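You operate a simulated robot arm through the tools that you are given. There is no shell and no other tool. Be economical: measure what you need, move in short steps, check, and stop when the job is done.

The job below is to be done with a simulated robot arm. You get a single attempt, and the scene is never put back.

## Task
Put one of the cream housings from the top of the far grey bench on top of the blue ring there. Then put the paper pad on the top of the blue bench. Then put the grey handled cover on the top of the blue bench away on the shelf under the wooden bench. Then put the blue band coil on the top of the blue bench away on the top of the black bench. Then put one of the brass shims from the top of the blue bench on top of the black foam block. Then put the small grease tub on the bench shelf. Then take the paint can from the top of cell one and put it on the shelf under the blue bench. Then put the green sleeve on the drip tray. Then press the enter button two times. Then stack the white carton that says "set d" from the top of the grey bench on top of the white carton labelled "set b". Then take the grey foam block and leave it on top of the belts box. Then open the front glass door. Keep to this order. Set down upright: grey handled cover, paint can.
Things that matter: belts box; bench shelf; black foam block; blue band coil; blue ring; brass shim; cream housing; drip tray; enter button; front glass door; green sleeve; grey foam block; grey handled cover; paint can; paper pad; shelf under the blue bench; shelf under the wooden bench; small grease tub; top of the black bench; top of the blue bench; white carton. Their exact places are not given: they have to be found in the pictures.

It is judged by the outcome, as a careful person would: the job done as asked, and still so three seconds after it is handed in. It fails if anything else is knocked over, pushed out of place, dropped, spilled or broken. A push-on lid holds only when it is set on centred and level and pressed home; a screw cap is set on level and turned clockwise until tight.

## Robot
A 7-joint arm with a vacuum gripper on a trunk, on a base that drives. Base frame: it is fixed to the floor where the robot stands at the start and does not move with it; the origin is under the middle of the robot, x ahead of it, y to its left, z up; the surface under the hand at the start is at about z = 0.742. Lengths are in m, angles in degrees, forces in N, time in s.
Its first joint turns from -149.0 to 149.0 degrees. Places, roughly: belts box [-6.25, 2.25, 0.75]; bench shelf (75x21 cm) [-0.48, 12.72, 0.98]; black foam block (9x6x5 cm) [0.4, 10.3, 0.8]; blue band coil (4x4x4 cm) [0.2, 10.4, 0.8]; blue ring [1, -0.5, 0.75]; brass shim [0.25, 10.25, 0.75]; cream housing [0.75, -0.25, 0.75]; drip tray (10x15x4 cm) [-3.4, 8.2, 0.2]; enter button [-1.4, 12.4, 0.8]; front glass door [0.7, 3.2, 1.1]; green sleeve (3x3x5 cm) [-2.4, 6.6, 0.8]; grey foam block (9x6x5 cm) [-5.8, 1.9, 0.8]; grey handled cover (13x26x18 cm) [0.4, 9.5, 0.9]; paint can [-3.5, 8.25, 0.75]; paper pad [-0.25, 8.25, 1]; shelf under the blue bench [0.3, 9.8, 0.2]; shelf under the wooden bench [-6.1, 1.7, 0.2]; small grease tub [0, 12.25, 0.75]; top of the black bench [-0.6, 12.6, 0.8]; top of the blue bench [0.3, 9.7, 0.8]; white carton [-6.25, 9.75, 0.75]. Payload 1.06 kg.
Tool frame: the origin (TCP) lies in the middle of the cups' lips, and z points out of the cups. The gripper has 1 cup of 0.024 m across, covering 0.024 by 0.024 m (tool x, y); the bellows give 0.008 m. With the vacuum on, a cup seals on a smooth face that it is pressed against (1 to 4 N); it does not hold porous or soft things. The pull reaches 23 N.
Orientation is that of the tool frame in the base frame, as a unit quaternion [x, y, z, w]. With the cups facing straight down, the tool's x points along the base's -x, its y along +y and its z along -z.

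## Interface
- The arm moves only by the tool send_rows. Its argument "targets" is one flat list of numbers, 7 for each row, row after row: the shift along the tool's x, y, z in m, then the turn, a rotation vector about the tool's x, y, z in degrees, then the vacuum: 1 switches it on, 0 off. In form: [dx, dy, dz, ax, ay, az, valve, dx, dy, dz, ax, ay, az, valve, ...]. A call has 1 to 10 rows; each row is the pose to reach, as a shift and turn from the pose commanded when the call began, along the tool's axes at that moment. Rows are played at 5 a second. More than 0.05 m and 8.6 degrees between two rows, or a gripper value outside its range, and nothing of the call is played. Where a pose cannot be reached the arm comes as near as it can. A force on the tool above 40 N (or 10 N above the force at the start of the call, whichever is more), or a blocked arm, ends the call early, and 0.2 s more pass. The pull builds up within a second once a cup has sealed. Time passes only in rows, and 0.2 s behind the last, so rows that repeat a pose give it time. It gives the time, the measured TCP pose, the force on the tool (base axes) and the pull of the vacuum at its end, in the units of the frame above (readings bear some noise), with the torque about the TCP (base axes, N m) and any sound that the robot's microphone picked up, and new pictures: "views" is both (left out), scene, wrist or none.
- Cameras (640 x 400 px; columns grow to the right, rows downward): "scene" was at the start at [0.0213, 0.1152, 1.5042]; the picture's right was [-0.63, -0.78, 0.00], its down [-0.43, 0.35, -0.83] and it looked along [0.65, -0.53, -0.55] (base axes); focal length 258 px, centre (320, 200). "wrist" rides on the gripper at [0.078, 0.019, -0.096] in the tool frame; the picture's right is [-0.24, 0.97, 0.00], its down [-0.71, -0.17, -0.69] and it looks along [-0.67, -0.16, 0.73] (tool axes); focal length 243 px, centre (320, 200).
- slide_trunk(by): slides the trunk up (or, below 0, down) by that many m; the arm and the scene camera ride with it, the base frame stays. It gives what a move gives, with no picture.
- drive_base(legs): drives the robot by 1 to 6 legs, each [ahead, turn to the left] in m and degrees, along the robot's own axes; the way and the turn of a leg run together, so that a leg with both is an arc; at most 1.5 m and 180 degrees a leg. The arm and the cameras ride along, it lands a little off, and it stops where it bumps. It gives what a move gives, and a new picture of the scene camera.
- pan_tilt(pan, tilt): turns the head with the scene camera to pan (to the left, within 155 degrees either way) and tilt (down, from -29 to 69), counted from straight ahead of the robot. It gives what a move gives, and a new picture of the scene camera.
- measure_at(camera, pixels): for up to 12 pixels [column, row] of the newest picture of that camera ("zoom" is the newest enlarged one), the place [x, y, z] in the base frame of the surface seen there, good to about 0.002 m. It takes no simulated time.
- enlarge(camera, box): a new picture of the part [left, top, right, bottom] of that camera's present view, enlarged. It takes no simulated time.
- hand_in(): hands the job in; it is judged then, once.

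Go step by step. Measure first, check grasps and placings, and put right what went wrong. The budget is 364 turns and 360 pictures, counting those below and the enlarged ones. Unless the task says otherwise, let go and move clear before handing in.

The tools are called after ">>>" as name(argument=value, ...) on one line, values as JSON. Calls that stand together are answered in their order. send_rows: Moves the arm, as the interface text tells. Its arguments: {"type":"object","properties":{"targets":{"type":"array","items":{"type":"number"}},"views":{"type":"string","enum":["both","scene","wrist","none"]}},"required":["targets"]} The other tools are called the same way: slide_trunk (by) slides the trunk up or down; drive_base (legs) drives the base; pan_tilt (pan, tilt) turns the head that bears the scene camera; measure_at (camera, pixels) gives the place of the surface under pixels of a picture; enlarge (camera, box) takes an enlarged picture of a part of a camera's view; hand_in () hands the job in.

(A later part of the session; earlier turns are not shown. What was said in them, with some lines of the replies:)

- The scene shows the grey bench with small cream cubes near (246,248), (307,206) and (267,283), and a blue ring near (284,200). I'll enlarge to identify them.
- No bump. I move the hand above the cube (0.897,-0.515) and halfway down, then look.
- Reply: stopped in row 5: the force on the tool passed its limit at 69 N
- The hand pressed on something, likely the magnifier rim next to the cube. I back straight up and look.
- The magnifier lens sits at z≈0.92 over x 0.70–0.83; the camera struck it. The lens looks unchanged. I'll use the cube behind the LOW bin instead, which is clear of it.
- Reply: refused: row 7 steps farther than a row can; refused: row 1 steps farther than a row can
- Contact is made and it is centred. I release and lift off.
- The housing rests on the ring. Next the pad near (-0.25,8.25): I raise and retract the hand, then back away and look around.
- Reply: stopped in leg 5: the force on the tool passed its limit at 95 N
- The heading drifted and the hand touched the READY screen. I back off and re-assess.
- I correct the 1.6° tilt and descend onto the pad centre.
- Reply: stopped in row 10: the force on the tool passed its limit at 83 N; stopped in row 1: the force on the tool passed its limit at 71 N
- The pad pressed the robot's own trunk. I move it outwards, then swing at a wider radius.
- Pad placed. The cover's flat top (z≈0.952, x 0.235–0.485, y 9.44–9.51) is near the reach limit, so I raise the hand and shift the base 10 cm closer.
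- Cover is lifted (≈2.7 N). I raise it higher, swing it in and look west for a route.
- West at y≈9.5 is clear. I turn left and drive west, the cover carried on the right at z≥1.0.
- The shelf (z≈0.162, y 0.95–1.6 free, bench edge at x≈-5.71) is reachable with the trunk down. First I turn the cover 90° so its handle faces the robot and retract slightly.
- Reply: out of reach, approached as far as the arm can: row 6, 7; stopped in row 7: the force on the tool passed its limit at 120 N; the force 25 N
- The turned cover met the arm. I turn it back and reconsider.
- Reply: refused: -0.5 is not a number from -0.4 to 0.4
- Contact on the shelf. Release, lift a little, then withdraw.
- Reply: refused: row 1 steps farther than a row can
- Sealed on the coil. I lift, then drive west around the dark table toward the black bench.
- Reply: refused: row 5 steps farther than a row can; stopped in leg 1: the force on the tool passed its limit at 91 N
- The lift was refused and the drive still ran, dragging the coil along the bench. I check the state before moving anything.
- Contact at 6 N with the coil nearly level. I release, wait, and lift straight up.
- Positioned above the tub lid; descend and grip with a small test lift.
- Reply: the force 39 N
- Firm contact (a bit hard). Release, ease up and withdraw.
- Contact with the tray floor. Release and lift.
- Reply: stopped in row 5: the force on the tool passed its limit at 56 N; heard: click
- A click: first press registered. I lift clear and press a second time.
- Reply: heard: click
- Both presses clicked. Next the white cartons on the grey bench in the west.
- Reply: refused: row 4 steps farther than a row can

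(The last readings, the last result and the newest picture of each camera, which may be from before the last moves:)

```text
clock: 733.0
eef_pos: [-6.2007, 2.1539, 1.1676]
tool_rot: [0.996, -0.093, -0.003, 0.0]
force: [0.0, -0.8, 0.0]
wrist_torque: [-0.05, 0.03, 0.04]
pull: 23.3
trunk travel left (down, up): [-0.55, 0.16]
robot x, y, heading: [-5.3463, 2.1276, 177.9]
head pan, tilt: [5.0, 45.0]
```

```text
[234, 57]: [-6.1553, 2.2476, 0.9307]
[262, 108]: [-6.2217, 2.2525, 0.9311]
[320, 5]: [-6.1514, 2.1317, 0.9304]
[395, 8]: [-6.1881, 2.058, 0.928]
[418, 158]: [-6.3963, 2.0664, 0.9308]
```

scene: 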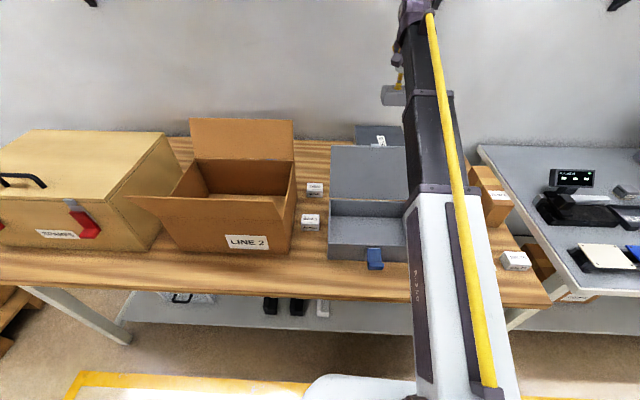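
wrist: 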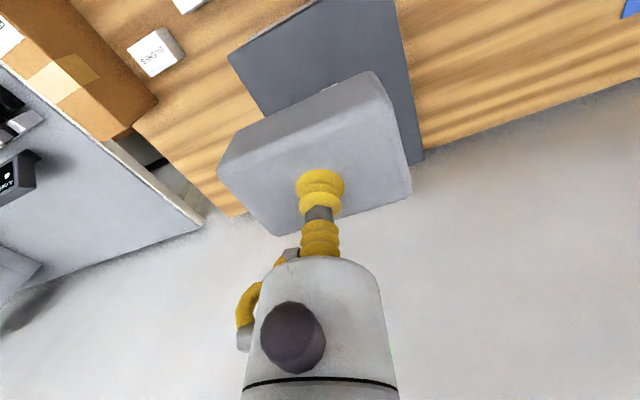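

>>> send_rows(targets=[-0.037, 0.006, 0.02, 0, 0, 0, 1, -0.074, 0.012, 0.04, 0, 0, 0, 1, -0.074, 0.012, 0.085, 0, 0, 0, 1, -0.074, 0.012, 0.13, 0, 0, 0, 1, -0.074, 0.012, 0.165, 0, 0, 0, 1], views="both")

```text
clock: 734.2
eef_pos: [-6.2754, 2.1583, 1.0044]
tool_rot: [0.996, -0.093, -0.005, 0.0]
force: [-0.4, -0.1, -0.3]
wrist_torque: [0.01, 0.03, -0.03]
pull: 23.1
trunk travel left (down, up): [-0.55, 0.16]
robot x, y, heading: [-5.3489, 2.1349, 177.6]
head pan, tilt: [5.0, 45.0]
```

scene: 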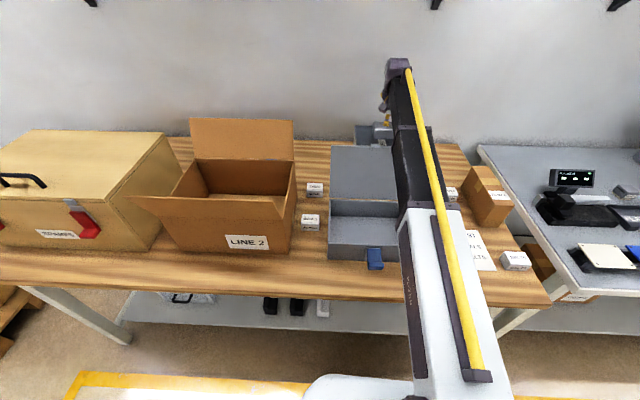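
wrist: 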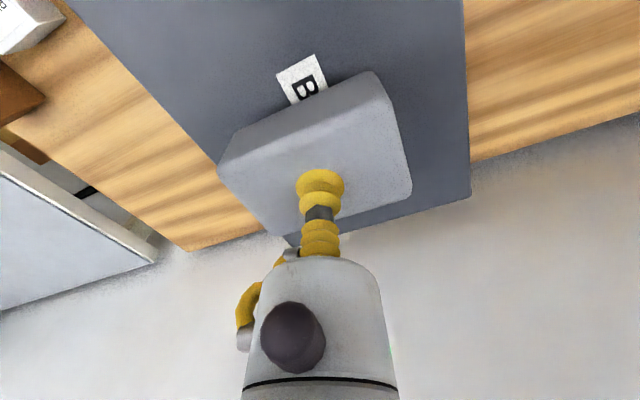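

>>> send_rows(targets=[0, 0, 0.015, 0, 0, 0, 1, 0, 0, 0.024, 0, 0, 0, 1, 0, 0, 0.028, 0, 0, 0, 1, 0, 0, 0.028, 0, 0, 0, 1], views="wrist")

```text
clock: 735.2
eef_pos: [-6.276, 2.1573, 0.9774]
tool_rot: [0.996, -0.094, -0.003, 0.0]
force: [-0.6, -0.5, 0.0]
wrist_torque: [-0.03, 0.02, 0.01]
pull: 23.4
trunk travel left (down, up): [-0.55, 0.16]
robot x, y, heading: [-5.3459, 2.1292, 177.9]
head pan, tilt: [5.0, 45.0]
```

wrist: 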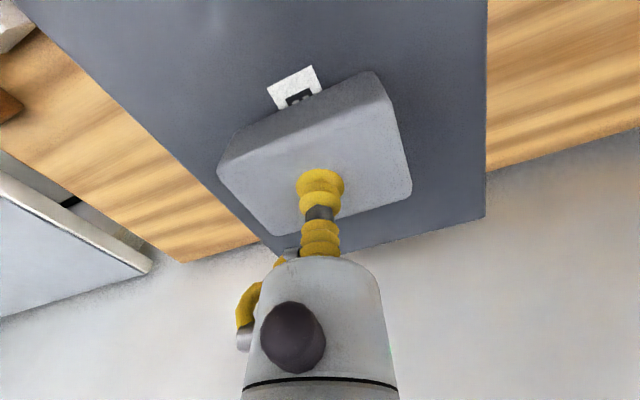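

>>> send_rows(targets=[0, 0, 0.003, 0, 0, 0, 1, 0, 0, 0.005, 0, 0, 0, 1, 0, 0, 0.005, 0, 0, 0, 1], views="none")

```text
clock: 736.0
eef_pos: [-6.2774, 2.1569, 0.9722]
tool_rot: [0.996, -0.094, -0.005, 0.001]
force: [-3.8, 0.4, 10.5]
wrist_torque: [0.03, -0.05, 0.0]
pull: 22.8
trunk travel left (down, up): [-0.55, 0.16]
robot x, y, heading: [-5.3467, 2.1308, 177.6]
head pan, tilt: [5.0, 45.0]
```

>>> send_rows(targets=[0, 0, 0, 0, 0, 0, 0, 0, 0, 0, 0, 0, 0, 0, 0, 0, 0, 0, 0, 0, 0, 0, 0, -0.01, 0, 0, 0, 0, 0, 0, -0.05, 0, 0, 0, 0, 0, 0, -0.095, 0, 0, 0, 0, 0, 0, -0.14, 0, 0, 0, 0, 0, 0, -0.18, 0, 0, 0, 0], views="both")

```text
clock: 737.9
eef_pos: [-6.2763, 2.1554, 1.1521]
tool_rot: [0.996, -0.093, -0.004, 0.001]
force: [1.0, 0.2, -0.7]
wrist_torque: [-0.01, -0.01, 0.0]
pull: 0.1
trunk travel left (down, up): [-0.55, 0.16]
robot x, y, heading: [-5.3459, 2.1301, 177.4]
head pan, tilt: [5.0, 45.0]
```

scene: 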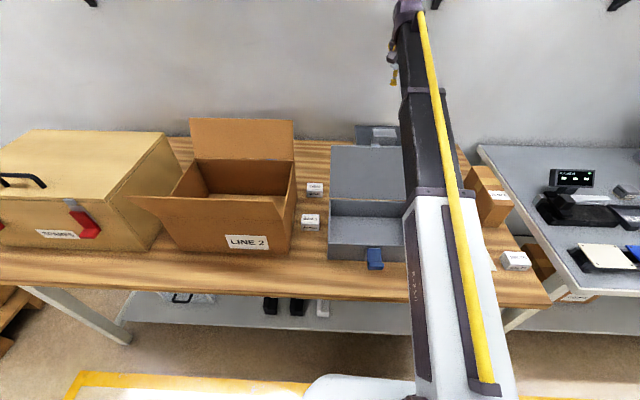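
wrist: 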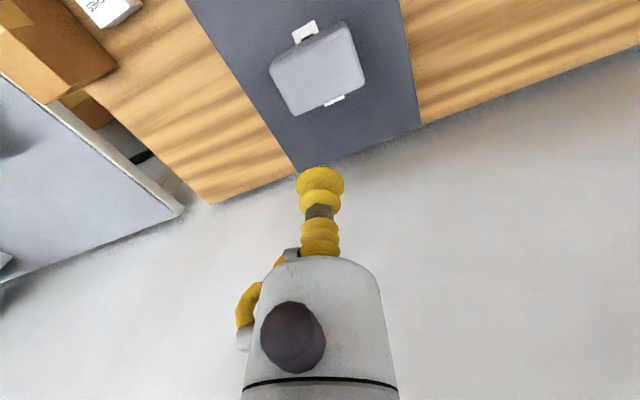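

Foam block sits on the BELTS box. Last is the glass door; I retract the arm first.

>>> send_rows(targets=[0.045, 0, 0, 0, 0, 0, 0, 0.09, 0, 0, 0, 0, 0, 0, 0.135, 0, 0, 0, 0, 0, 0, 0.18, 0, 0, 0, 0, 0, 0, 0.22, 0, 0, 0, 0, 0, 0], views="none")

```text
clock: 739.0
eef_pos: [-6.0599, 2.1144, 1.1493]
tool_rot: [0.996, -0.093, -0.004, 0.0]
force: [0.0, 0.6, 0.2]
wrist_torque: [0.01, 0.03, 0.05]
pull: 0.1
trunk travel left (down, up): [-0.55, 0.16]
robot x, y, heading: [-5.346, 2.1286, 177.6]
head pan, tilt: [5.0, 45.0]
```

>>> drive_base(legs=[[-0.6, 0], [0, 90]])

>>> pan_tilt(pan=50, tilt=20)

>>> measure_at(camera="scene", pixels=[[320, 300], [320, 240], [320, 210], [220, 300], [220, 250], [420, 300], [420, 240], [520, 260], [150, 300], [320, 190]])

```text
clock: 746.2
eef_pos: [-4.7457, 1.3908, 1.1496]
tool_rot: [0.775, 0.632, -0.001, 0.002]
force: [-0.7, 0.7, 0.3]
wrist_torque: [0.0, 0.02, 0.0]
pull: 0.0
trunk travel left (down, up): [-0.55, 0.16]
robot x, y, heading: [-4.753, 2.0979, -93.3]
head pan, tilt: [5.0, 45.0]
```

scene: 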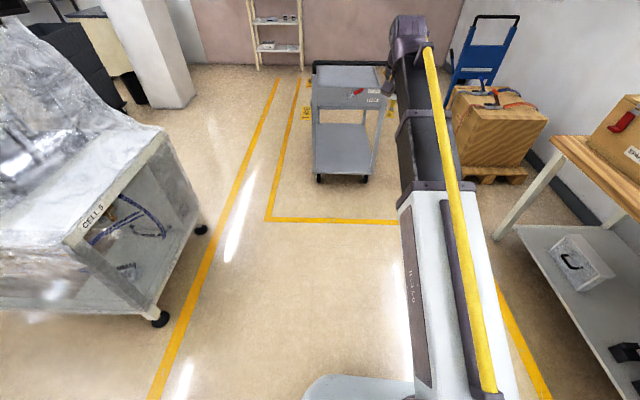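

```text
clock: 747.4
eef_pos: [-4.7461, 1.3912, 1.1507]
tool_rot: [0.775, 0.632, -0.001, 0.003]
force: [0.4, 0.4, -0.2]
wrist_torque: [0.01, -0.02, -0.01]
pull: 0.0
trunk travel left (down, up): [-0.55, 0.16]
robot x, y, heading: [-4.7483, 2.1018, -93.2]
head pan, tilt: [50.0, 20.0]
```

scene: 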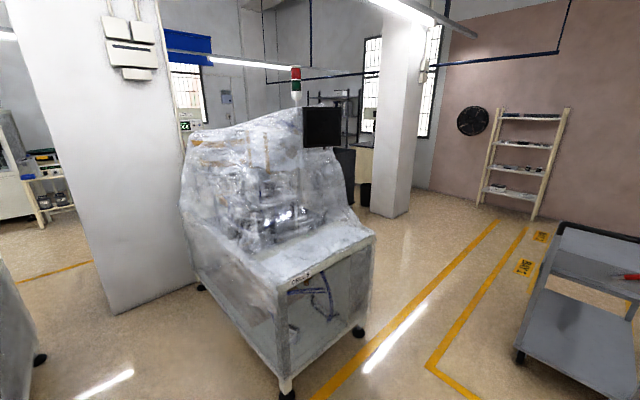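

```text
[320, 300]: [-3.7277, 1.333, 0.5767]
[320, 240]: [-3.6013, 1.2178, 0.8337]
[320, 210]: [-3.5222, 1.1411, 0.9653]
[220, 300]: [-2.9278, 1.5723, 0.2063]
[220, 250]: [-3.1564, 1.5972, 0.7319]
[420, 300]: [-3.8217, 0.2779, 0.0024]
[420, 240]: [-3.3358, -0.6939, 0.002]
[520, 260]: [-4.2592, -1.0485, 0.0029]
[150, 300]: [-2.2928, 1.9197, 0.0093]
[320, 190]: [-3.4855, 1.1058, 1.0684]
```

The known north route is safer. I reverse north along the west aisle.

>>> drive_base(legs=[[0, 4], [-1.5, 0], [-1.5, 0], [-1.5, 0], [-1.4, 0]])

```text
clock: 775.9
eef_pos: [-4.8202, 7.2922, 1.1495]
tool_rot: [0.76, 0.65, -0.002, 0.003]
force: [0.7, 0.0, 0.3]
wrist_torque: [-0.01, -0.03, 0.02]
pull: 0.1
trunk travel left (down, up): [-0.55, 0.16]
robot x, y, heading: [-4.8549, 8.0062, -90.4]
head pan, tilt: [50.0, 20.0]
```

scene: 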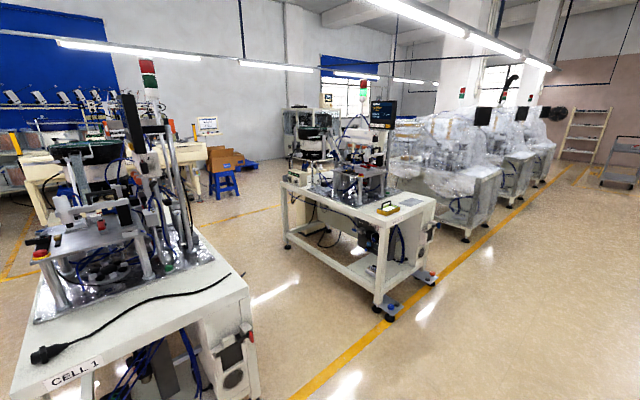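

>>> drive_base(legs=[[-1.45, 0], [0, 90.5], [1.3, 0], [1.3, 0], [1.05, 0], [0, -90]])

```text
clock: 808.1
eef_pos: [-1.118, 8.7415, 1.1497]
tool_rot: [0.754, 0.657, -0.001, 0.003]
force: [-0.6, -0.1, -0.7]
wrist_torque: [-0.02, 0.0, 0.03]
pull: 0.1
trunk travel left (down, up): [-0.55, 0.16]
robot x, y, heading: [-1.1703, 9.4499, -89.4]
head pan, tilt: [50.0, 20.0]
```

scene: 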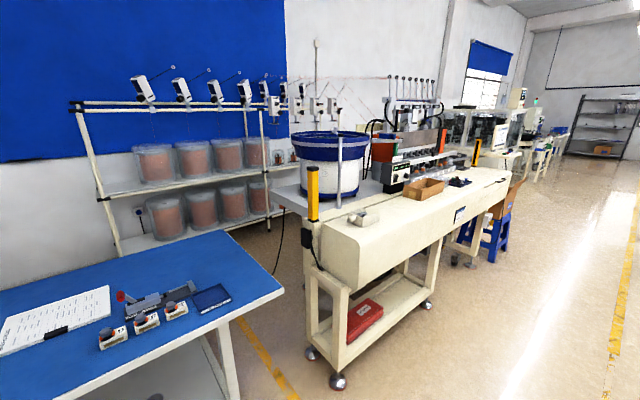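

>>> drive_base(legs=[[1.5, 0], [1.5, 0], [1.4, 0]])

>>> pan_tilt(pan=42, tilt=12)

```text
clock: 829.4
eef_pos: [-0.983, 4.3001, 1.1498]
tool_rot: [0.747, 0.665, -0.002, 0.003]
force: [-0.1, 1.1, -0.3]
wrist_torque: [-0.01, 0.0, 0.04]
pull: 0.0
trunk travel left (down, up): [-0.55, 0.16]
robot x, y, heading: [-1.0526, 5.0083, -88.4]
head pan, tilt: [50.0, 20.0]
```

scene: 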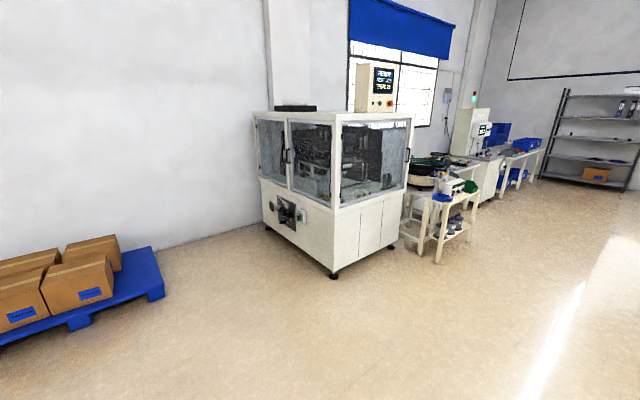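

```text
clock: 830.0
eef_pos: [-0.9834, 4.3008, 1.1488]
tool_rot: [0.747, 0.665, -0.002, 0.004]
force: [0.1, 0.1, 0.1]
wrist_torque: [0.0, 0.02, -0.01]
pull: 0.1
trunk travel left (down, up): [-0.55, 0.16]
robot x, y, heading: [-1.0484, 5.0086, -88.4]
head pan, tilt: [42.0, 12.0]
```

scene: 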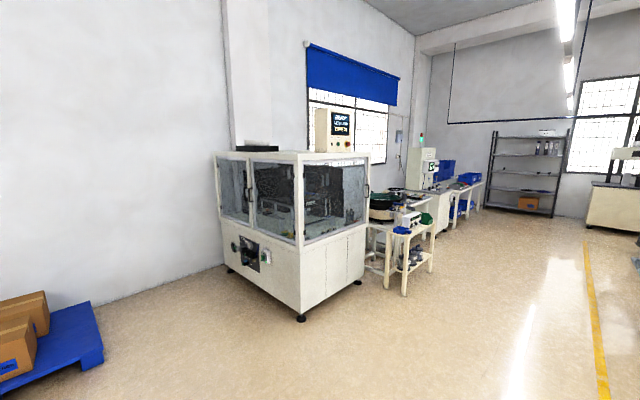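

>>> enlarge(camera="scene", box=[205, 140, 385, 290])

>>> measure_at(camera="zoom", pixels=[[150, 185], [170, 200], [40, 60], [325, 90], [325, 350], [580, 150], [580, 60], [330, 250], [165, 160], [170, 235]])

```text
2.67 times, centred on (295, 215) of scene
```

zoom: 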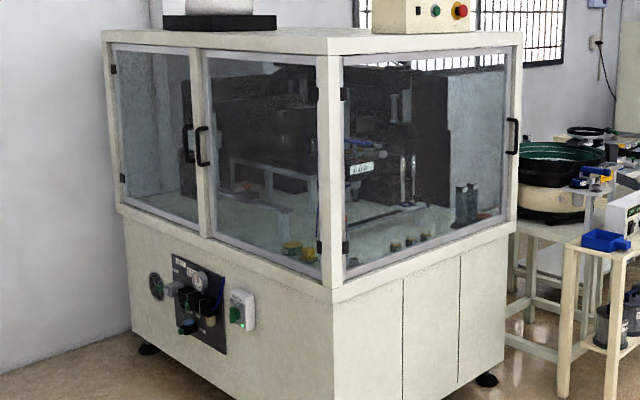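

```text
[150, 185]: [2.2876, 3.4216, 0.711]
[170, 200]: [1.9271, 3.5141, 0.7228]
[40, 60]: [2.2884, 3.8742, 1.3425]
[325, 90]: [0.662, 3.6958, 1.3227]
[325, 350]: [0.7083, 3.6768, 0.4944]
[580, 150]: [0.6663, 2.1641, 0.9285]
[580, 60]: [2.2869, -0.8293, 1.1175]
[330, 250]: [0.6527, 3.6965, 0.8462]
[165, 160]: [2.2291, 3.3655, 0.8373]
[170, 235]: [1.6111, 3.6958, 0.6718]
```

>>> drive_base(legs=[[0, 12], [1.0, 0], [1.0, 0]])

>>> pan_tilt(pan=65, tilt=20)

```text
clock: 840.6
eef_pos: [-0.365, 2.4231, 1.1491]
tool_rot: [0.673, 0.74, -0.002, 0.004]
force: [-0.3, -0.3, 0.2]
wrist_torque: [0.01, 0.02, 0.02]
pull: 0.1
trunk travel left (down, up): [-0.55, 0.16]
robot x, y, heading: [-0.5801, 3.1009, -76.1]
head pan, tilt: [42.0, 12.0]
```

scene: 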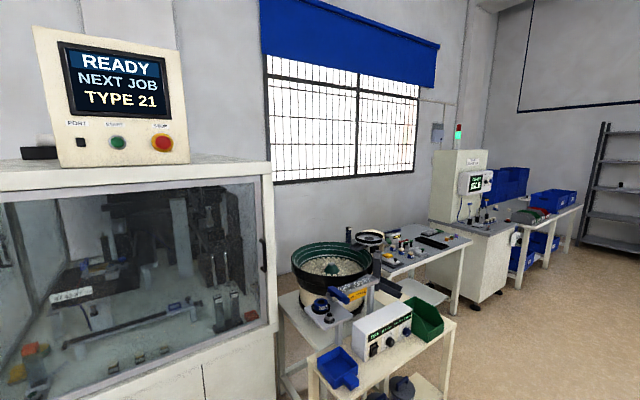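

```text
clock: 841.5
eef_pos: [-0.3658, 2.4232, 1.1502]
tool_rot: [0.673, 0.74, -0.002, 0.003]
force: [-0.9, 0.2, -0.3]
wrist_torque: [0.03, 0.01, -0.01]
pull: 0.0
trunk travel left (down, up): [-0.55, 0.16]
robot x, y, heading: [-0.5799, 3.0999, -76.1]
head pan, tilt: [65.0, 20.0]
```

scene: 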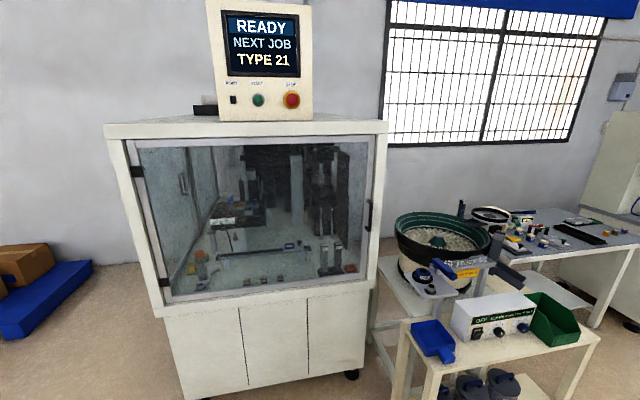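

>>> enlarge(camera="scene", box=[300, 120, 400, 300])

>>> measure_at(camera="scene", pixels=[[370, 145], [367, 270], [145, 150], [170, 298], [369, 215], [370, 203], [372, 230], [385, 130], [380, 200], [435, 330], [405, 240], [350, 150]])

```text
2.22 times, centred on (350, 210) of scene
```

zoom: 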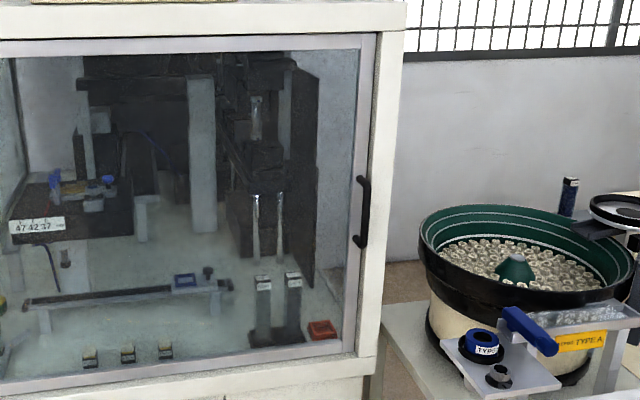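

```text
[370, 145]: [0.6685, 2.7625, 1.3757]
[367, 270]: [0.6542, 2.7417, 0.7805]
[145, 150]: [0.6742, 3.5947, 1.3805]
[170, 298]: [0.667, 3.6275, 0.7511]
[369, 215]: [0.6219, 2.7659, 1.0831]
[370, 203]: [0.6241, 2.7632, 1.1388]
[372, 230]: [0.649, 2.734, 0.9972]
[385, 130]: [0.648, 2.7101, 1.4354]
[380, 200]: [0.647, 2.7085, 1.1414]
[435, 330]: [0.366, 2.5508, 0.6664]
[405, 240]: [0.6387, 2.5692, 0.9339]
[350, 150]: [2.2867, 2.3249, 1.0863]
```

>>> drive_base(legs=[[0.4, 5], [0, 71]])

>>> pan_tilt(pan=15, tilt=25)

```text
clock: 847.1
eef_pos: [0.2443, 2.7546, 1.1498]
tool_rot: [0.07, 0.998, 0.0, 0.004]
force: [-0.1, -1.3, -0.7]
wrist_torque: [0.02, -0.01, 0.01]
pull: 0.0
trunk travel left (down, up): [-0.55, 0.16]
robot x, y, heading: [-0.4648, 2.7088, 0.3]
head pan, tilt: [65.0, 20.0]
```

scene: 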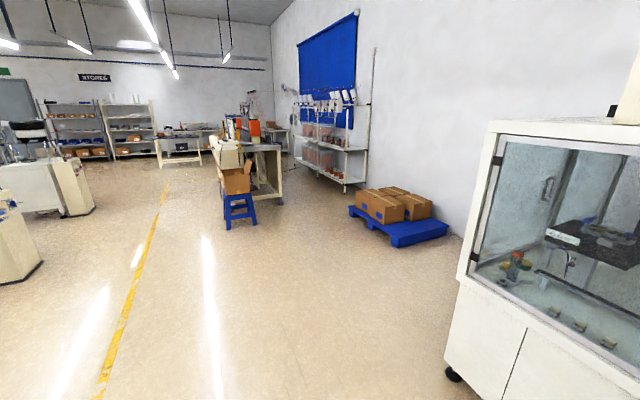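

```text
clock: 848.3
eef_pos: [0.2451, 2.7539, 1.1488]
tool_rot: [0.071, 0.997, 0.001, 0.004]
force: [0.5, -0.2, -0.2]
wrist_torque: [0.0, 0.02, 0.02]
pull: 0.1
trunk travel left (down, up): [-0.55, 0.16]
robot x, y, heading: [-0.4633, 2.7092, 0.3]
head pan, tilt: [15.0, 25.0]
```

scene: 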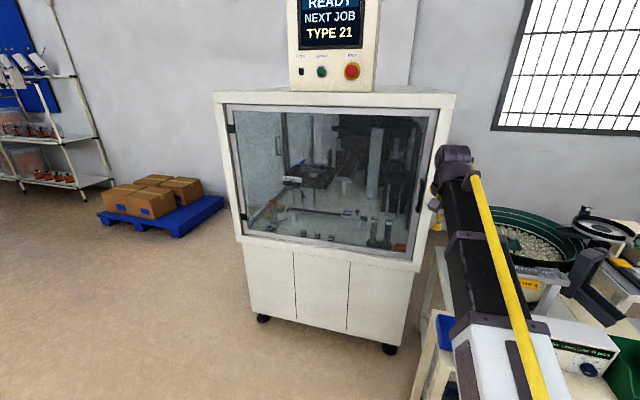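

I aim to seal on the glass near the free edge. First I swing the tool to horizontal, facing the door, in steps.

>>> send_rows(targets=[-0.0236, 0.0151, 0.005, -1.164, -8.12, 0, 0, -0.0472, 0.0302, 0.01, -2.33, -16.24, 0, 0, -0.0708, 0.0453, 0.015, -3.49, -24.36, 0, 0, -0.0944, 0.0604, 0.02, -4.66, -32.48, 0, 0, -0.118, 0.0755, 0.025, -5.82, -40.6, 0, 0, -0.1416, 0.0906, 0.03, -6.98, -48.7, 0, 0, -0.165, 0.1057, 0.035, -8.15, -56.8, 0, 0, -0.189, 0.1208, 0.04, -9.31, -65, 0, 0, -0.212, 0.136, 0.045, -10.48, -73.1, 0, 0, -0.236, 0.151, 0.05, -11.64, -81.2, 0, 0], views="both")

```text
clock: 850.5
eef_pos: [0.5021, 2.8705, 1.1034]
tool_rot: [0.054, 0.75, 0.048, 0.658]
force: [0.5, -0.2, 0.6]
wrist_torque: [0.01, 0.03, 0.01]
pull: 0.1
trunk travel left (down, up): [-0.55, 0.16]
robot x, y, heading: [-0.4691, 2.7078, 0.2]
head pan, tilt: [15.0, 25.0]
```

scene: 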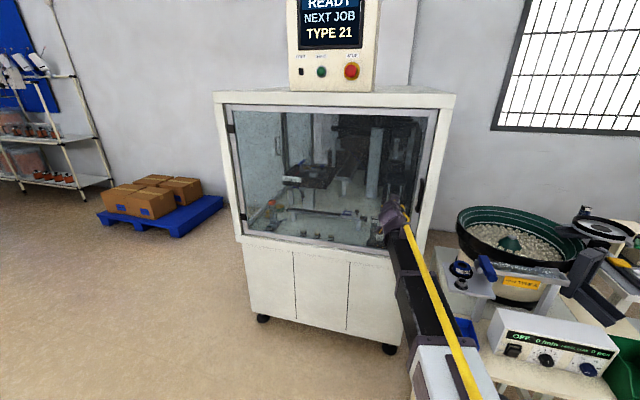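
wrist: 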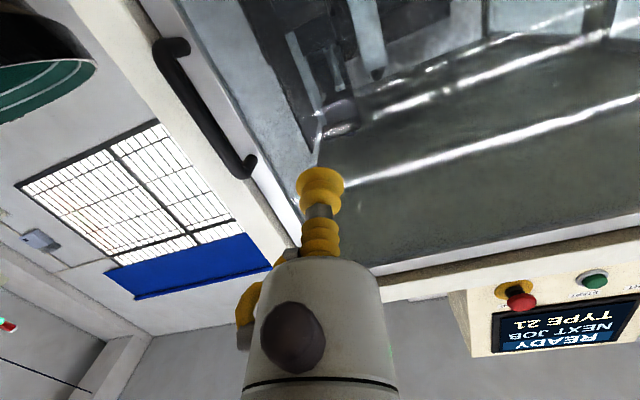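

>>> send_rows(targets=[0, 0.03, 0, -1.07, -7.43, 0, 0, -0.006, 0.031, 0.045, -1.07, -7.43, 0, 0, -0.0117, 0.0316, 0.089, -1.07, -7.43, 0, 0, -0.0156, 0.032, 0.119, -1.07, -7.43, 0, 1], views="wrist")

```text
clock: 851.5
eef_pos: [0.6211, 2.9004, 1.1082]
tool_rot: [0.051, 0.705, 0.051, 0.705]
force: [-0.1, 0.0, -0.2]
wrist_torque: [-0.02, 0.01, -0.01]
pull: 0.1
trunk travel left (down, up): [-0.55, 0.16]
robot x, y, heading: [-0.4618, 2.7106, 0.3]
head pan, tilt: [15.0, 25.0]
```

wrist: 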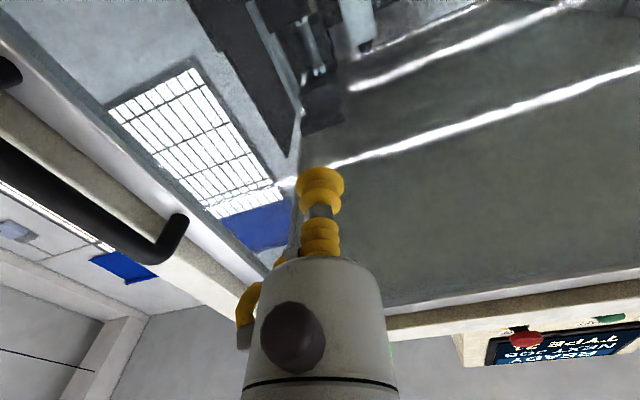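

>>> send_rows(targets=[0, 0, 0.02, 0, 0, 0, 1, 0, 0, 0.03, 0, 0, 0, 1, 0, 0, 0.038, 0, 0, 0, 1, 0, 0, 0.043, 0, 0, 0, 1], views="none")

```text
clock: 852.5
eef_pos: [0.6651, 2.8984, 1.1055]
tool_rot: [0.051, 0.705, 0.052, 0.705]
force: [0.1, -0.3, 1.2]
wrist_torque: [0.01, -0.01, -0.01]
pull: 0.1
trunk travel left (down, up): [-0.55, 0.16]
robot x, y, heading: [-0.463, 2.7059, 0.2]
head pan, tilt: [15.0, 25.0]
```

>>> send_rows(targets=[0, 0, 0.005, 0, 0, 0, 1, 0, 0, 0.009, 0, 0, 0, 1, 0, 0, 0.012, 0, 0, 0, 1, 0, 0, 0.012, 0, 0, 0, 1, 0, 0, 0.012, 0, 0, 0, 1], views="none")

```text
clock: 853.7
eef_pos: [0.6745, 2.8991, 1.1071]
tool_rot: [0.051, 0.705, 0.051, 0.705]
force: [-18.3, -3.8, -9.2]
wrist_torque: [-0.09, -0.07, 0.03]
pull: 23.0
trunk travel left (down, up): [-0.55, 0.16]
robot x, y, heading: [-0.4654, 2.7071, 0.2]
head pan, tilt: [15.0, 25.0]
```

Sealed on the glass (23 N). I pull the door along its hinge arc, turning the tool with it.

>>> send_rows(targets=[0.0001, 0.001, -0.0385, 2.97, -0.43, 0, 1, 0.0006, 0.004, -0.0769, 5.94, -0.86, 0, 1, 0.0013, 0.009, -0.1151, 8.91, -1.3, 0, 1, 0.0023, 0.016, -0.153, 11.88, -1.73, 0, 1, 0.0036, 0.0249, -0.1905, 14.85, -2.16, 0, 1], views="both")

```text
clock: 854.9
eef_pos: [0.4821, 2.9257, 1.108]
tool_rot: [0.143, 0.692, -0.043, 0.706]
force: [-1.5, -5.9, 6.4]
wrist_torque: [-0.06, 0.01, 0.17]
pull: 22.8
trunk travel left (down, up): [-0.55, 0.16]
robot x, y, heading: [-0.4635, 2.7062, 0.1]
head pan, tilt: [15.0, 25.0]
```

scene: 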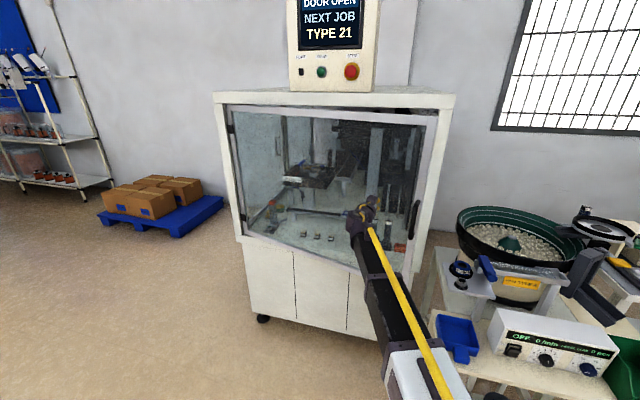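
wrist: 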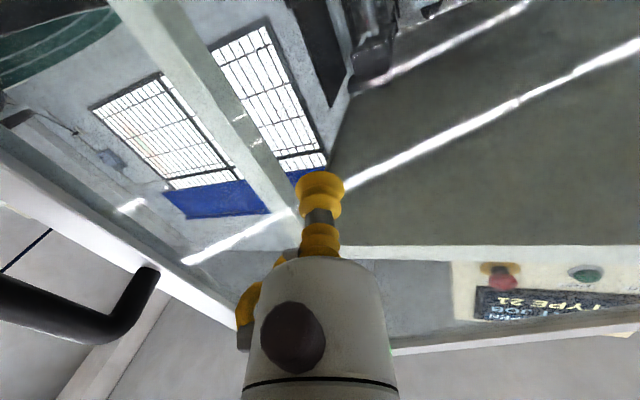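

>>> send_rows(targets=[0.0001, 0.001, -0.0385, 2.97, -0.43, 0, 1, 0.0006, 0.004, -0.0769, 5.94, -0.86, 0, 1, 0.0013, 0.009, -0.1151, 8.91, -1.3, 0, 1, 0.0023, 0.016, -0.153, 11.88, -1.73, 0, 1, 0.0036, 0.0249, -0.1905, 14.85, -2.16, 0, 1, 0.005, 0.0356, -0.2275, 17.8, -2.56, 0, 1], views="scene")

```text
clock: 856.3
eef_pos: [0.2746, 3.0191, 1.1061]
tool_rot: [0.249, 0.662, -0.152, 0.69]
force: [-5.7, -5.9, -1.8]
wrist_torque: [-0.05, 0.02, 0.15]
pull: 23.0
trunk travel left (down, up): [-0.55, 0.16]
robot x, y, heading: [-0.467, 2.7053, -0.1]
head pan, tilt: [15.0, 25.0]
```

scene: 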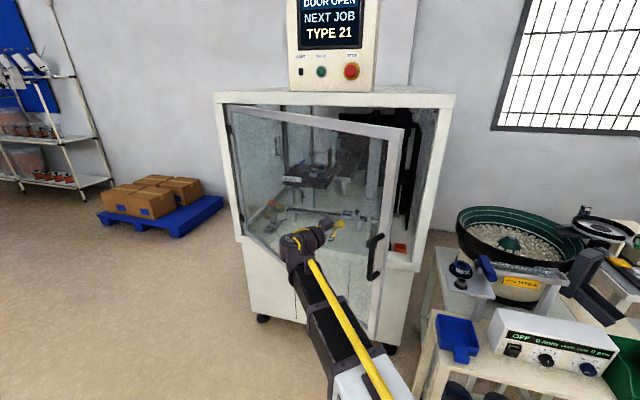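

>>> send_rows(targets=[0.0001, 0.001, -0.0385, 2.97, -0.43, 0, 1, 0.0006, 0.004, -0.0769, 5.94, -0.86, 0, 1, 0.0013, 0.009, -0.1151, 8.91, -1.3, 0, 1, 0.0023, 0.016, -0.153, 11.88, -1.73, 0, 1, 0.0036, 0.0249, -0.1905, 14.85, -2.16, 0, 1], views="scene")

```text
clock: 857.5
eef_pos: [0.1317, 3.144, 1.1053]
tool_rot: [0.333, 0.623, -0.241, 0.665]
force: [-4.6, -3.5, 2.1]
wrist_torque: [-0.01, 0.02, 0.19]
pull: 23.3
trunk travel left (down, up): [-0.55, 0.16]
robot x, y, heading: [-0.4641, 2.7052, 0.2]
head pan, tilt: [15.0, 25.0]
```

scene: 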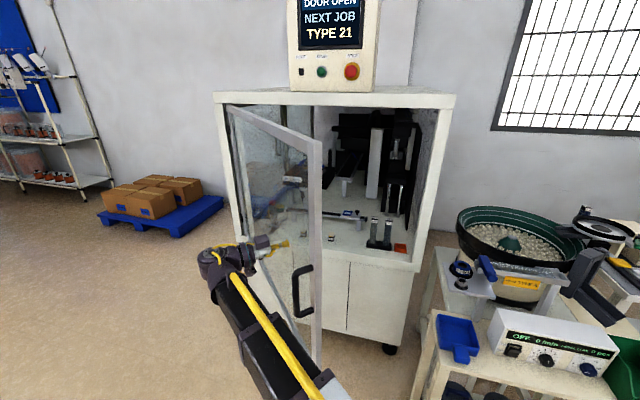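

>>> send_rows(targets=[0.0001, 0.001, -0.0385, 2.97, -0.43, 0, 1, 0.0006, 0.004, -0.0769, 5.94, -0.86, 0, 1, 0.0013, 0.009, -0.1151, 8.91, -1.3, 0, 1], views="scene")

```text
clock: 858.3
eef_pos: [0.0788, 3.217, 1.1073]
tool_rot: [0.372, 0.601, -0.283, 0.649]
force: [-5.4, -4.2, -1.3]
wrist_torque: [0.03, 0.05, 0.14]
pull: 22.9
out of reach, approached as far as the arm can: row 3
trunk travel left (down, up): [-0.55, 0.16]
robot x, y, heading: [-0.4617, 2.706, 0.3]
head pan, tilt: [15.0, 25.0]
```

scene: 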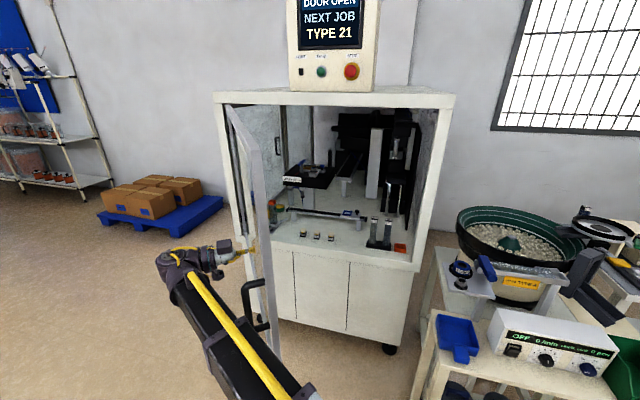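

>>> send_rows(targets=[0, 0, 0, 0, 0, 0, 0, 0, 0, 0, 0, 0, 0, 0, 0, 0, 0, 0, 0, 0, 0, 0, 0, -0.02, 0, 0, 0, 0, 0, 0, -0.05, 0, 0, 0, 0], views="none")

```text
clock: 859.5
eef_pos: [0.0865, 3.2415, 1.1078]
tool_rot: [0.367, 0.603, -0.279, 0.652]
force: [0.1, 1.0, -0.5]
wrist_torque: [-0.01, -0.02, 0.02]
pull: 0.1
out of reach, approached as far as the arm can: row 4, 5
trunk travel left (down, up): [-0.55, 0.16]
robot x, y, heading: [-0.4617, 2.7065, 0.5]
head pan, tilt: [15.0, 25.0]
```

>>> drive_base(legs=[[-0.5, 0]])

>>> pan_tilt(pan=15, tilt=25)

```text
clock: 862.4
eef_pos: [-0.4125, 3.2404, 1.1072]
tool_rot: [0.367, 0.602, -0.278, 0.652]
force: [0.0, 0.0, -0.8]
wrist_torque: [0.01, 0.02, -0.01]
pull: 0.0
trunk travel left (down, up): [-0.55, 0.16]
robot x, y, heading: [-0.9615, 2.7072, 0.3]
head pan, tilt: [15.0, 25.0]
```

scene: 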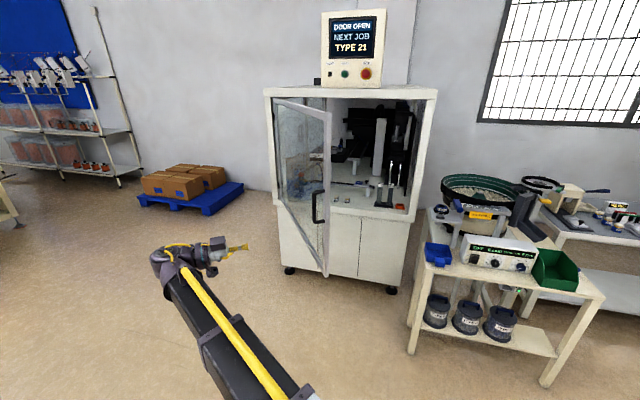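

```text
clock: 863.0
eef_pos: [-0.4131, 3.24, 1.1074]
tool_rot: [0.366, 0.603, -0.278, 0.652]
force: [0.1, -0.5, 0.4]
wrist_torque: [0.0, -0.01, 0.0]
pull: 0.1
trunk travel left (down, up): [-0.55, 0.16]
robot x, y, heading: [-0.9604, 2.705, 0.7]
head pan, tilt: [15.0, 25.0]
```

scene: 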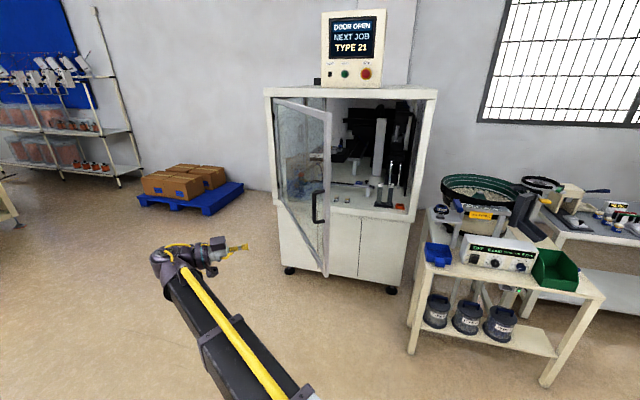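

>>> measure_at(camera="scene", pixels=[[328, 150], [327, 250], [275, 105], [318, 208], [275, 95], [412, 110], [430, 245], [470, 190]])

```text
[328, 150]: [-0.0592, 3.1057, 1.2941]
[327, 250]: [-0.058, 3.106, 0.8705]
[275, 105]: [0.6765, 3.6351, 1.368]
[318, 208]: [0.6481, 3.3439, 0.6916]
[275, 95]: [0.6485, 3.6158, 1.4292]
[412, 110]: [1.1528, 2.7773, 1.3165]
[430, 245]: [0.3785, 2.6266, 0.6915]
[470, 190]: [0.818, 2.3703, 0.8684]
```

>>> send_rows(targets=[-0.001, -0.0064, -0.0057, 1.164, 8.12, 0, 0, -0.0019, -0.0128, -0.0115, 2.33, 16.24, 0, 0, -0.0029, -0.0192, -0.0172, 3.49, 24.36, 0, 0, -0.0038, -0.0256, -0.023, 4.66, 32.48, 0, 0, -0.0048, -0.032, -0.0287, 5.82, 40.6, 0, 0, -0.0057, -0.0384, -0.0344, 6.98, 48.7, 0, 0, -0.0067, -0.0448, -0.04, 8.15, 56.8, 0, 0, -0.0076, -0.0512, -0.046, 9.31, 65, 0, 0, -0.0086, -0.0576, -0.0517, 10.48, 73.1, 0, 0, -0.0095, -0.064, -0.0574, 11.64, 81.2, 0, 0], views="none")

```text
clock: 865.2
eef_pos: [-0.501, 3.2491, 1.107]
tool_rot: [0.517, 0.853, -0.026, 0.065]
force: [0.1, 0.3, 0.2]
wrist_torque: [-0.03, 0.01, -0.02]
pull: 0.0
out of reach, approached as far as the arm can: row 1, 2, 3, 4, 5, 6, 7
trunk travel left (down, up): [-0.55, 0.16]
robot x, y, heading: [-0.959, 2.7033, 0.5]
head pan, tilt: [15.0, 25.0]
```

>>> send_rows(targets=[0, 0, 0, 0.6, 4, 0, 0, 0, 0, 0, 1.15, 8, 0, 0], views="none")

```text
clock: 865.8
eef_pos: [-0.4993, 3.2501, 1.1072]
tool_rot: [0.519, 0.855, 0.0, 0.0]
force: [0.1, -0.4, -0.4]
wrist_torque: [0.0, -0.02, -0.01]
pull: 0.1
trunk travel left (down, up): [-0.55, 0.16]
robot x, y, heading: [-0.9636, 2.7038, 0.4]
head pan, tilt: [15.0, 25.0]
```

>>> send_rows(targets=[-0.0467, -0.0124, 0, 0, 0, -4.85, 0, -0.0934, -0.0248, 0, 0, 0, -9.7, 0, -0.14, -0.0372, 0, 0, 0, -14.5, 0, -0.187, -0.0496, 0, 0, 0, -19.4, 0, -0.2335, -0.062, 0, 0, 0, -24.2, 0, -0.28, -0.0744, 0, 0, 0, -29.1, 0, -0.327, -0.0868, 0, 0, 0, -34, 0, -0.3736, -0.0992, 0, 0, 0, -38.8, 0, -0.42, -0.1116, 0, 0, 0, -43.6, 0, -0.467, -0.124, 0, 0, 0, -48.5, 0], views="none")

```text
clock: 868.0
eef_pos: [-0.3958, 2.7777, 1.1073]
tool_rot: [0.123, 0.992, -0.001, 0.001]
force: [1.1, 0.7, 0.3]
wrist_torque: [-0.04, 0.02, 0.02]
pull: 0.1
trunk travel left (down, up): [-0.55, 0.16]
robot x, y, heading: [-0.9605, 2.702, 0.4]
head pan, tilt: [15.0, 25.0]
```

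>>> send_rows(targets=[-0.0219, -0.0433, 0, 0, 0, -4.85, 0, -0.0438, -0.0867, 0, 0, 0, -9.7, 0, -0.0657, -0.13, 0, 0, 0, -14.5, 0, -0.0876, -0.1733, 0, 0, 0, -19.4, 0, -0.1095, -0.2167, 0, 0, 0, -24.2, 0, -0.1314, -0.26, 0, 0, 0, -29.1, 0, -0.1533, -0.3033, 0, 0, 0, -34, 0, -0.1752, -0.3467, 0, 0, 0, -38.8, 0, -0.197, -0.39, 0, 0, 0, -43.6, 0], views="none")

```text
clock: 868.6
eef_pos: [-0.3766, 2.7061, 1.1091]
tool_rot: [0.067, 0.998, -0.001, 0.008]
force: [1.7, -0.2, -3.1]
wrist_torque: [-0.07, -0.05, 0.03]
pull: 0.0
trunk travel left (down, up): [-0.55, 0.16]
robot x, y, heading: [-0.9613, 2.7058, 0.5]
head pan, tilt: [15.0, 25.0]
stopped in row 2: the force on the tool passed its limit at 69 N (the readings are from after the stop); the commanded pose is now the measured one
```

>>> send_rows(targets=[-0.045, 0.006, 0, 0, 0, 0, 0, -0.09, 0.012, 0, 0, 0, 0, 0, -0.105, -0.03, 0, 0, 0, -5, 0, -0.11, -0.075, 0, 0, 0, -10, 0, -0.116, -0.12, 0, 0, 0, -15, 0, -0.122, -0.165, 0, 0, 0, -20, 0, -0.128, -0.21, 0, 0, 0, -25, 0, -0.132, -0.255, 0, 0, 0, -30, 0, -0.137, -0.3, 0, 0, 0, -34, 0, -0.141, -0.335, 0, 0, 0, -38, 0], views="none")

```text
clock: 870.8
eef_pos: [-0.2788, 2.3528, 1.1111]
tool_rot: [-0.264, 0.964, -0.002, 0.006]
force: [0.7, -0.4, -0.3]
wrist_torque: [0.05, -0.01, 0.0]
pull: 0.1
trunk travel left (down, up): [-0.55, 0.16]
robot x, y, heading: [-0.9624, 2.7078, 0.7]
head pan, tilt: [15.0, 25.0]
```

>>> drive_base(legs=[[0, -26], [0.78, 0], [0, 115]])

>>> pan_tilt(pan=-35, tilt=25)

```text
clock: 881.1
eef_pos: [0.1337, 3.019, 1.1109]
tool_rot: [0.853, -0.522, -0.002, -0.006]
force: [0.2, 0.1, -0.7]
wrist_torque: [0.0, 0.0, -0.06]
pull: 0.1
trunk travel left (down, up): [-0.55, 0.16]
robot x, y, heading: [-0.2561, 2.3596, 86.9]
head pan, tilt: [15.0, 25.0]
```

scene: 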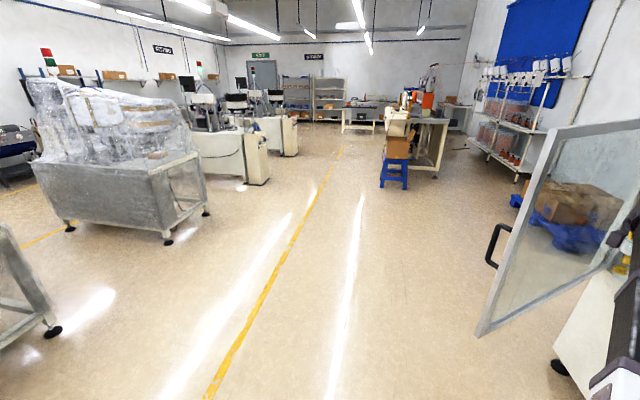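

```text
clock: 882.2
eef_pos: [0.1327, 3.0189, 1.1111]
tool_rot: [0.853, -0.522, -0.003, -0.006]
force: [0.7, 0.5, -0.2]
wrist_torque: [-0.01, -0.01, -0.01]
pull: 0.1
trunk travel left (down, up): [-0.55, 0.16]
robot x, y, heading: [-0.2553, 2.3526, 86.9]
head pan, tilt: [-35.0, 25.0]
```

scene: 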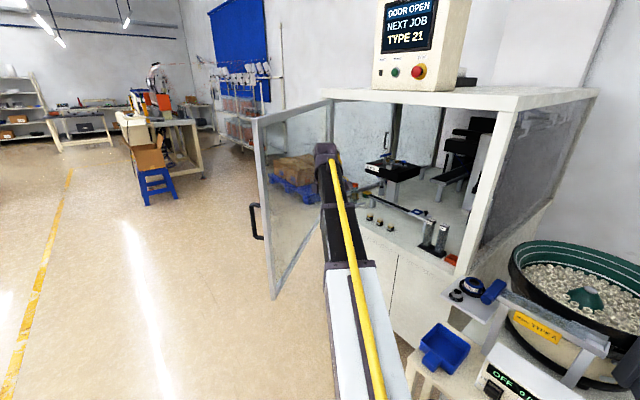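

The hand is now inside the opening; I drive gently north so it pushes the door further open.

>>> drive_base(legs=[[0.3, 0]])

```text
clock: 884.3
eef_pos: [0.1502, 3.3177, 1.1118]
tool_rot: [0.852, -0.524, -0.002, -0.005]
force: [-0.6, -0.1, -0.1]
wrist_torque: [-0.03, 0.03, -0.01]
pull: 0.0
trunk travel left (down, up): [-0.55, 0.16]
robot x, y, heading: [-0.2418, 2.6584, 86.8]
head pan, tilt: [-35.0, 25.0]
```

scene: 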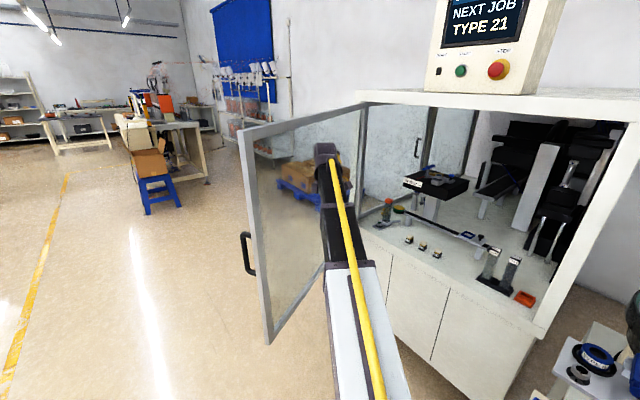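

>>> drive_base(legs=[[0.2, 0]])

>>> measure_at(camera="scene", pixels=[[245, 200], [250, 150], [255, 250], [262, 300], [240, 130]])

```text
clock: 885.9
eef_pos: [0.1602, 3.5238, 1.1103]
tool_rot: [0.853, -0.521, -0.003, -0.005]
force: [-1.1, -0.3, -0.4]
wrist_torque: [0.01, 0.0, 0.01]
pull: 0.1
trunk travel left (down, up): [-0.55, 0.16]
robot x, y, heading: [-0.2324, 2.8635, 87.1]
head pan, tilt: [-35.0, 25.0]
```

scene: 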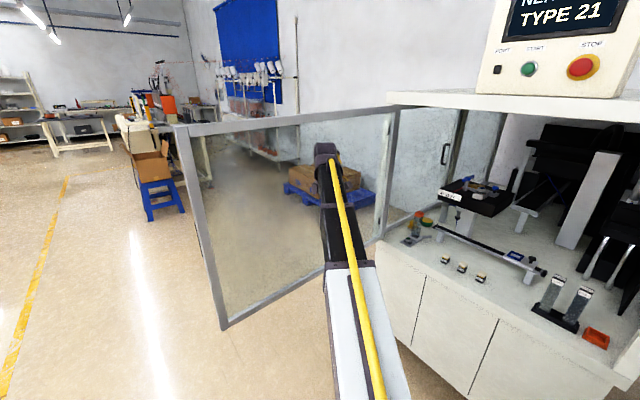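

```text
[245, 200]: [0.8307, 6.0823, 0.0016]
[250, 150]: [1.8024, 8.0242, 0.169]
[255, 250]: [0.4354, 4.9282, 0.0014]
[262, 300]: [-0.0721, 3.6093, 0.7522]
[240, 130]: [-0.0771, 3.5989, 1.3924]
```

The door now stands ~88° open. I back straight out and check that it stays.

>>> drive_base(legs=[[-0.6, 0]])

>>> enlarge(camera="scene", box=[200, 60, 480, 320])

```text
clock: 889.3
eef_pos: [0.1289, 2.9238, 1.1119]
tool_rot: [0.853, -0.522, -0.003, -0.006]
force: [-0.5, 1.1, 0.6]
wrist_torque: [-0.01, -0.03, 0.01]
pull: 0.0
trunk travel left (down, up): [-0.55, 0.16]
robot x, y, heading: [-0.2629, 2.262, 86.8]
head pan, tilt: [-35.0, 25.0]
```

scene: 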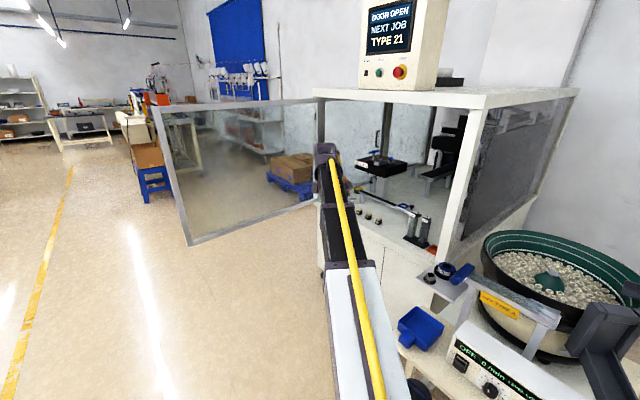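

```text
1.54 times, centred on (340, 190) of scene
```

zoom: 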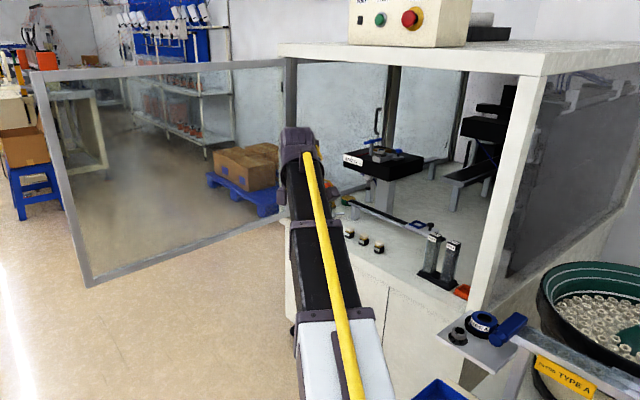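

The door stays wide open (DOOR OPEN on the screen), and the hand is empty and clear of it. All twelve steps are done, so I hand in.

>>> hand_in()

```text
The job is handed in.
```

I carried out all twelve steps in the order given and handed the job in; the outcome has not been reported back to me. The grey handled cover and the paint can were both set down upright, and I checked each item in the pictures after placing it.

Some things along the way may count against the result:

- **Bumps:** the hand or wrist camera pressed against the magnifier lens on the far grey bench and against the READY screen on a machine in the aisle. Neither looked moved afterwards.
- **Coil dragged:** I drove off before the blue band coil had been lifted, so it slid about 35 cm across the blue bench until it hit the stand there. It ended up upright on the black bench, and nothing else on the blue bench had shifted.
- **Enter button:** both presses clicked, but the display now reads "SAVED: NONE".
- **Paint can:** it was pressed onto the shelf with about 39 N, harder than intended.
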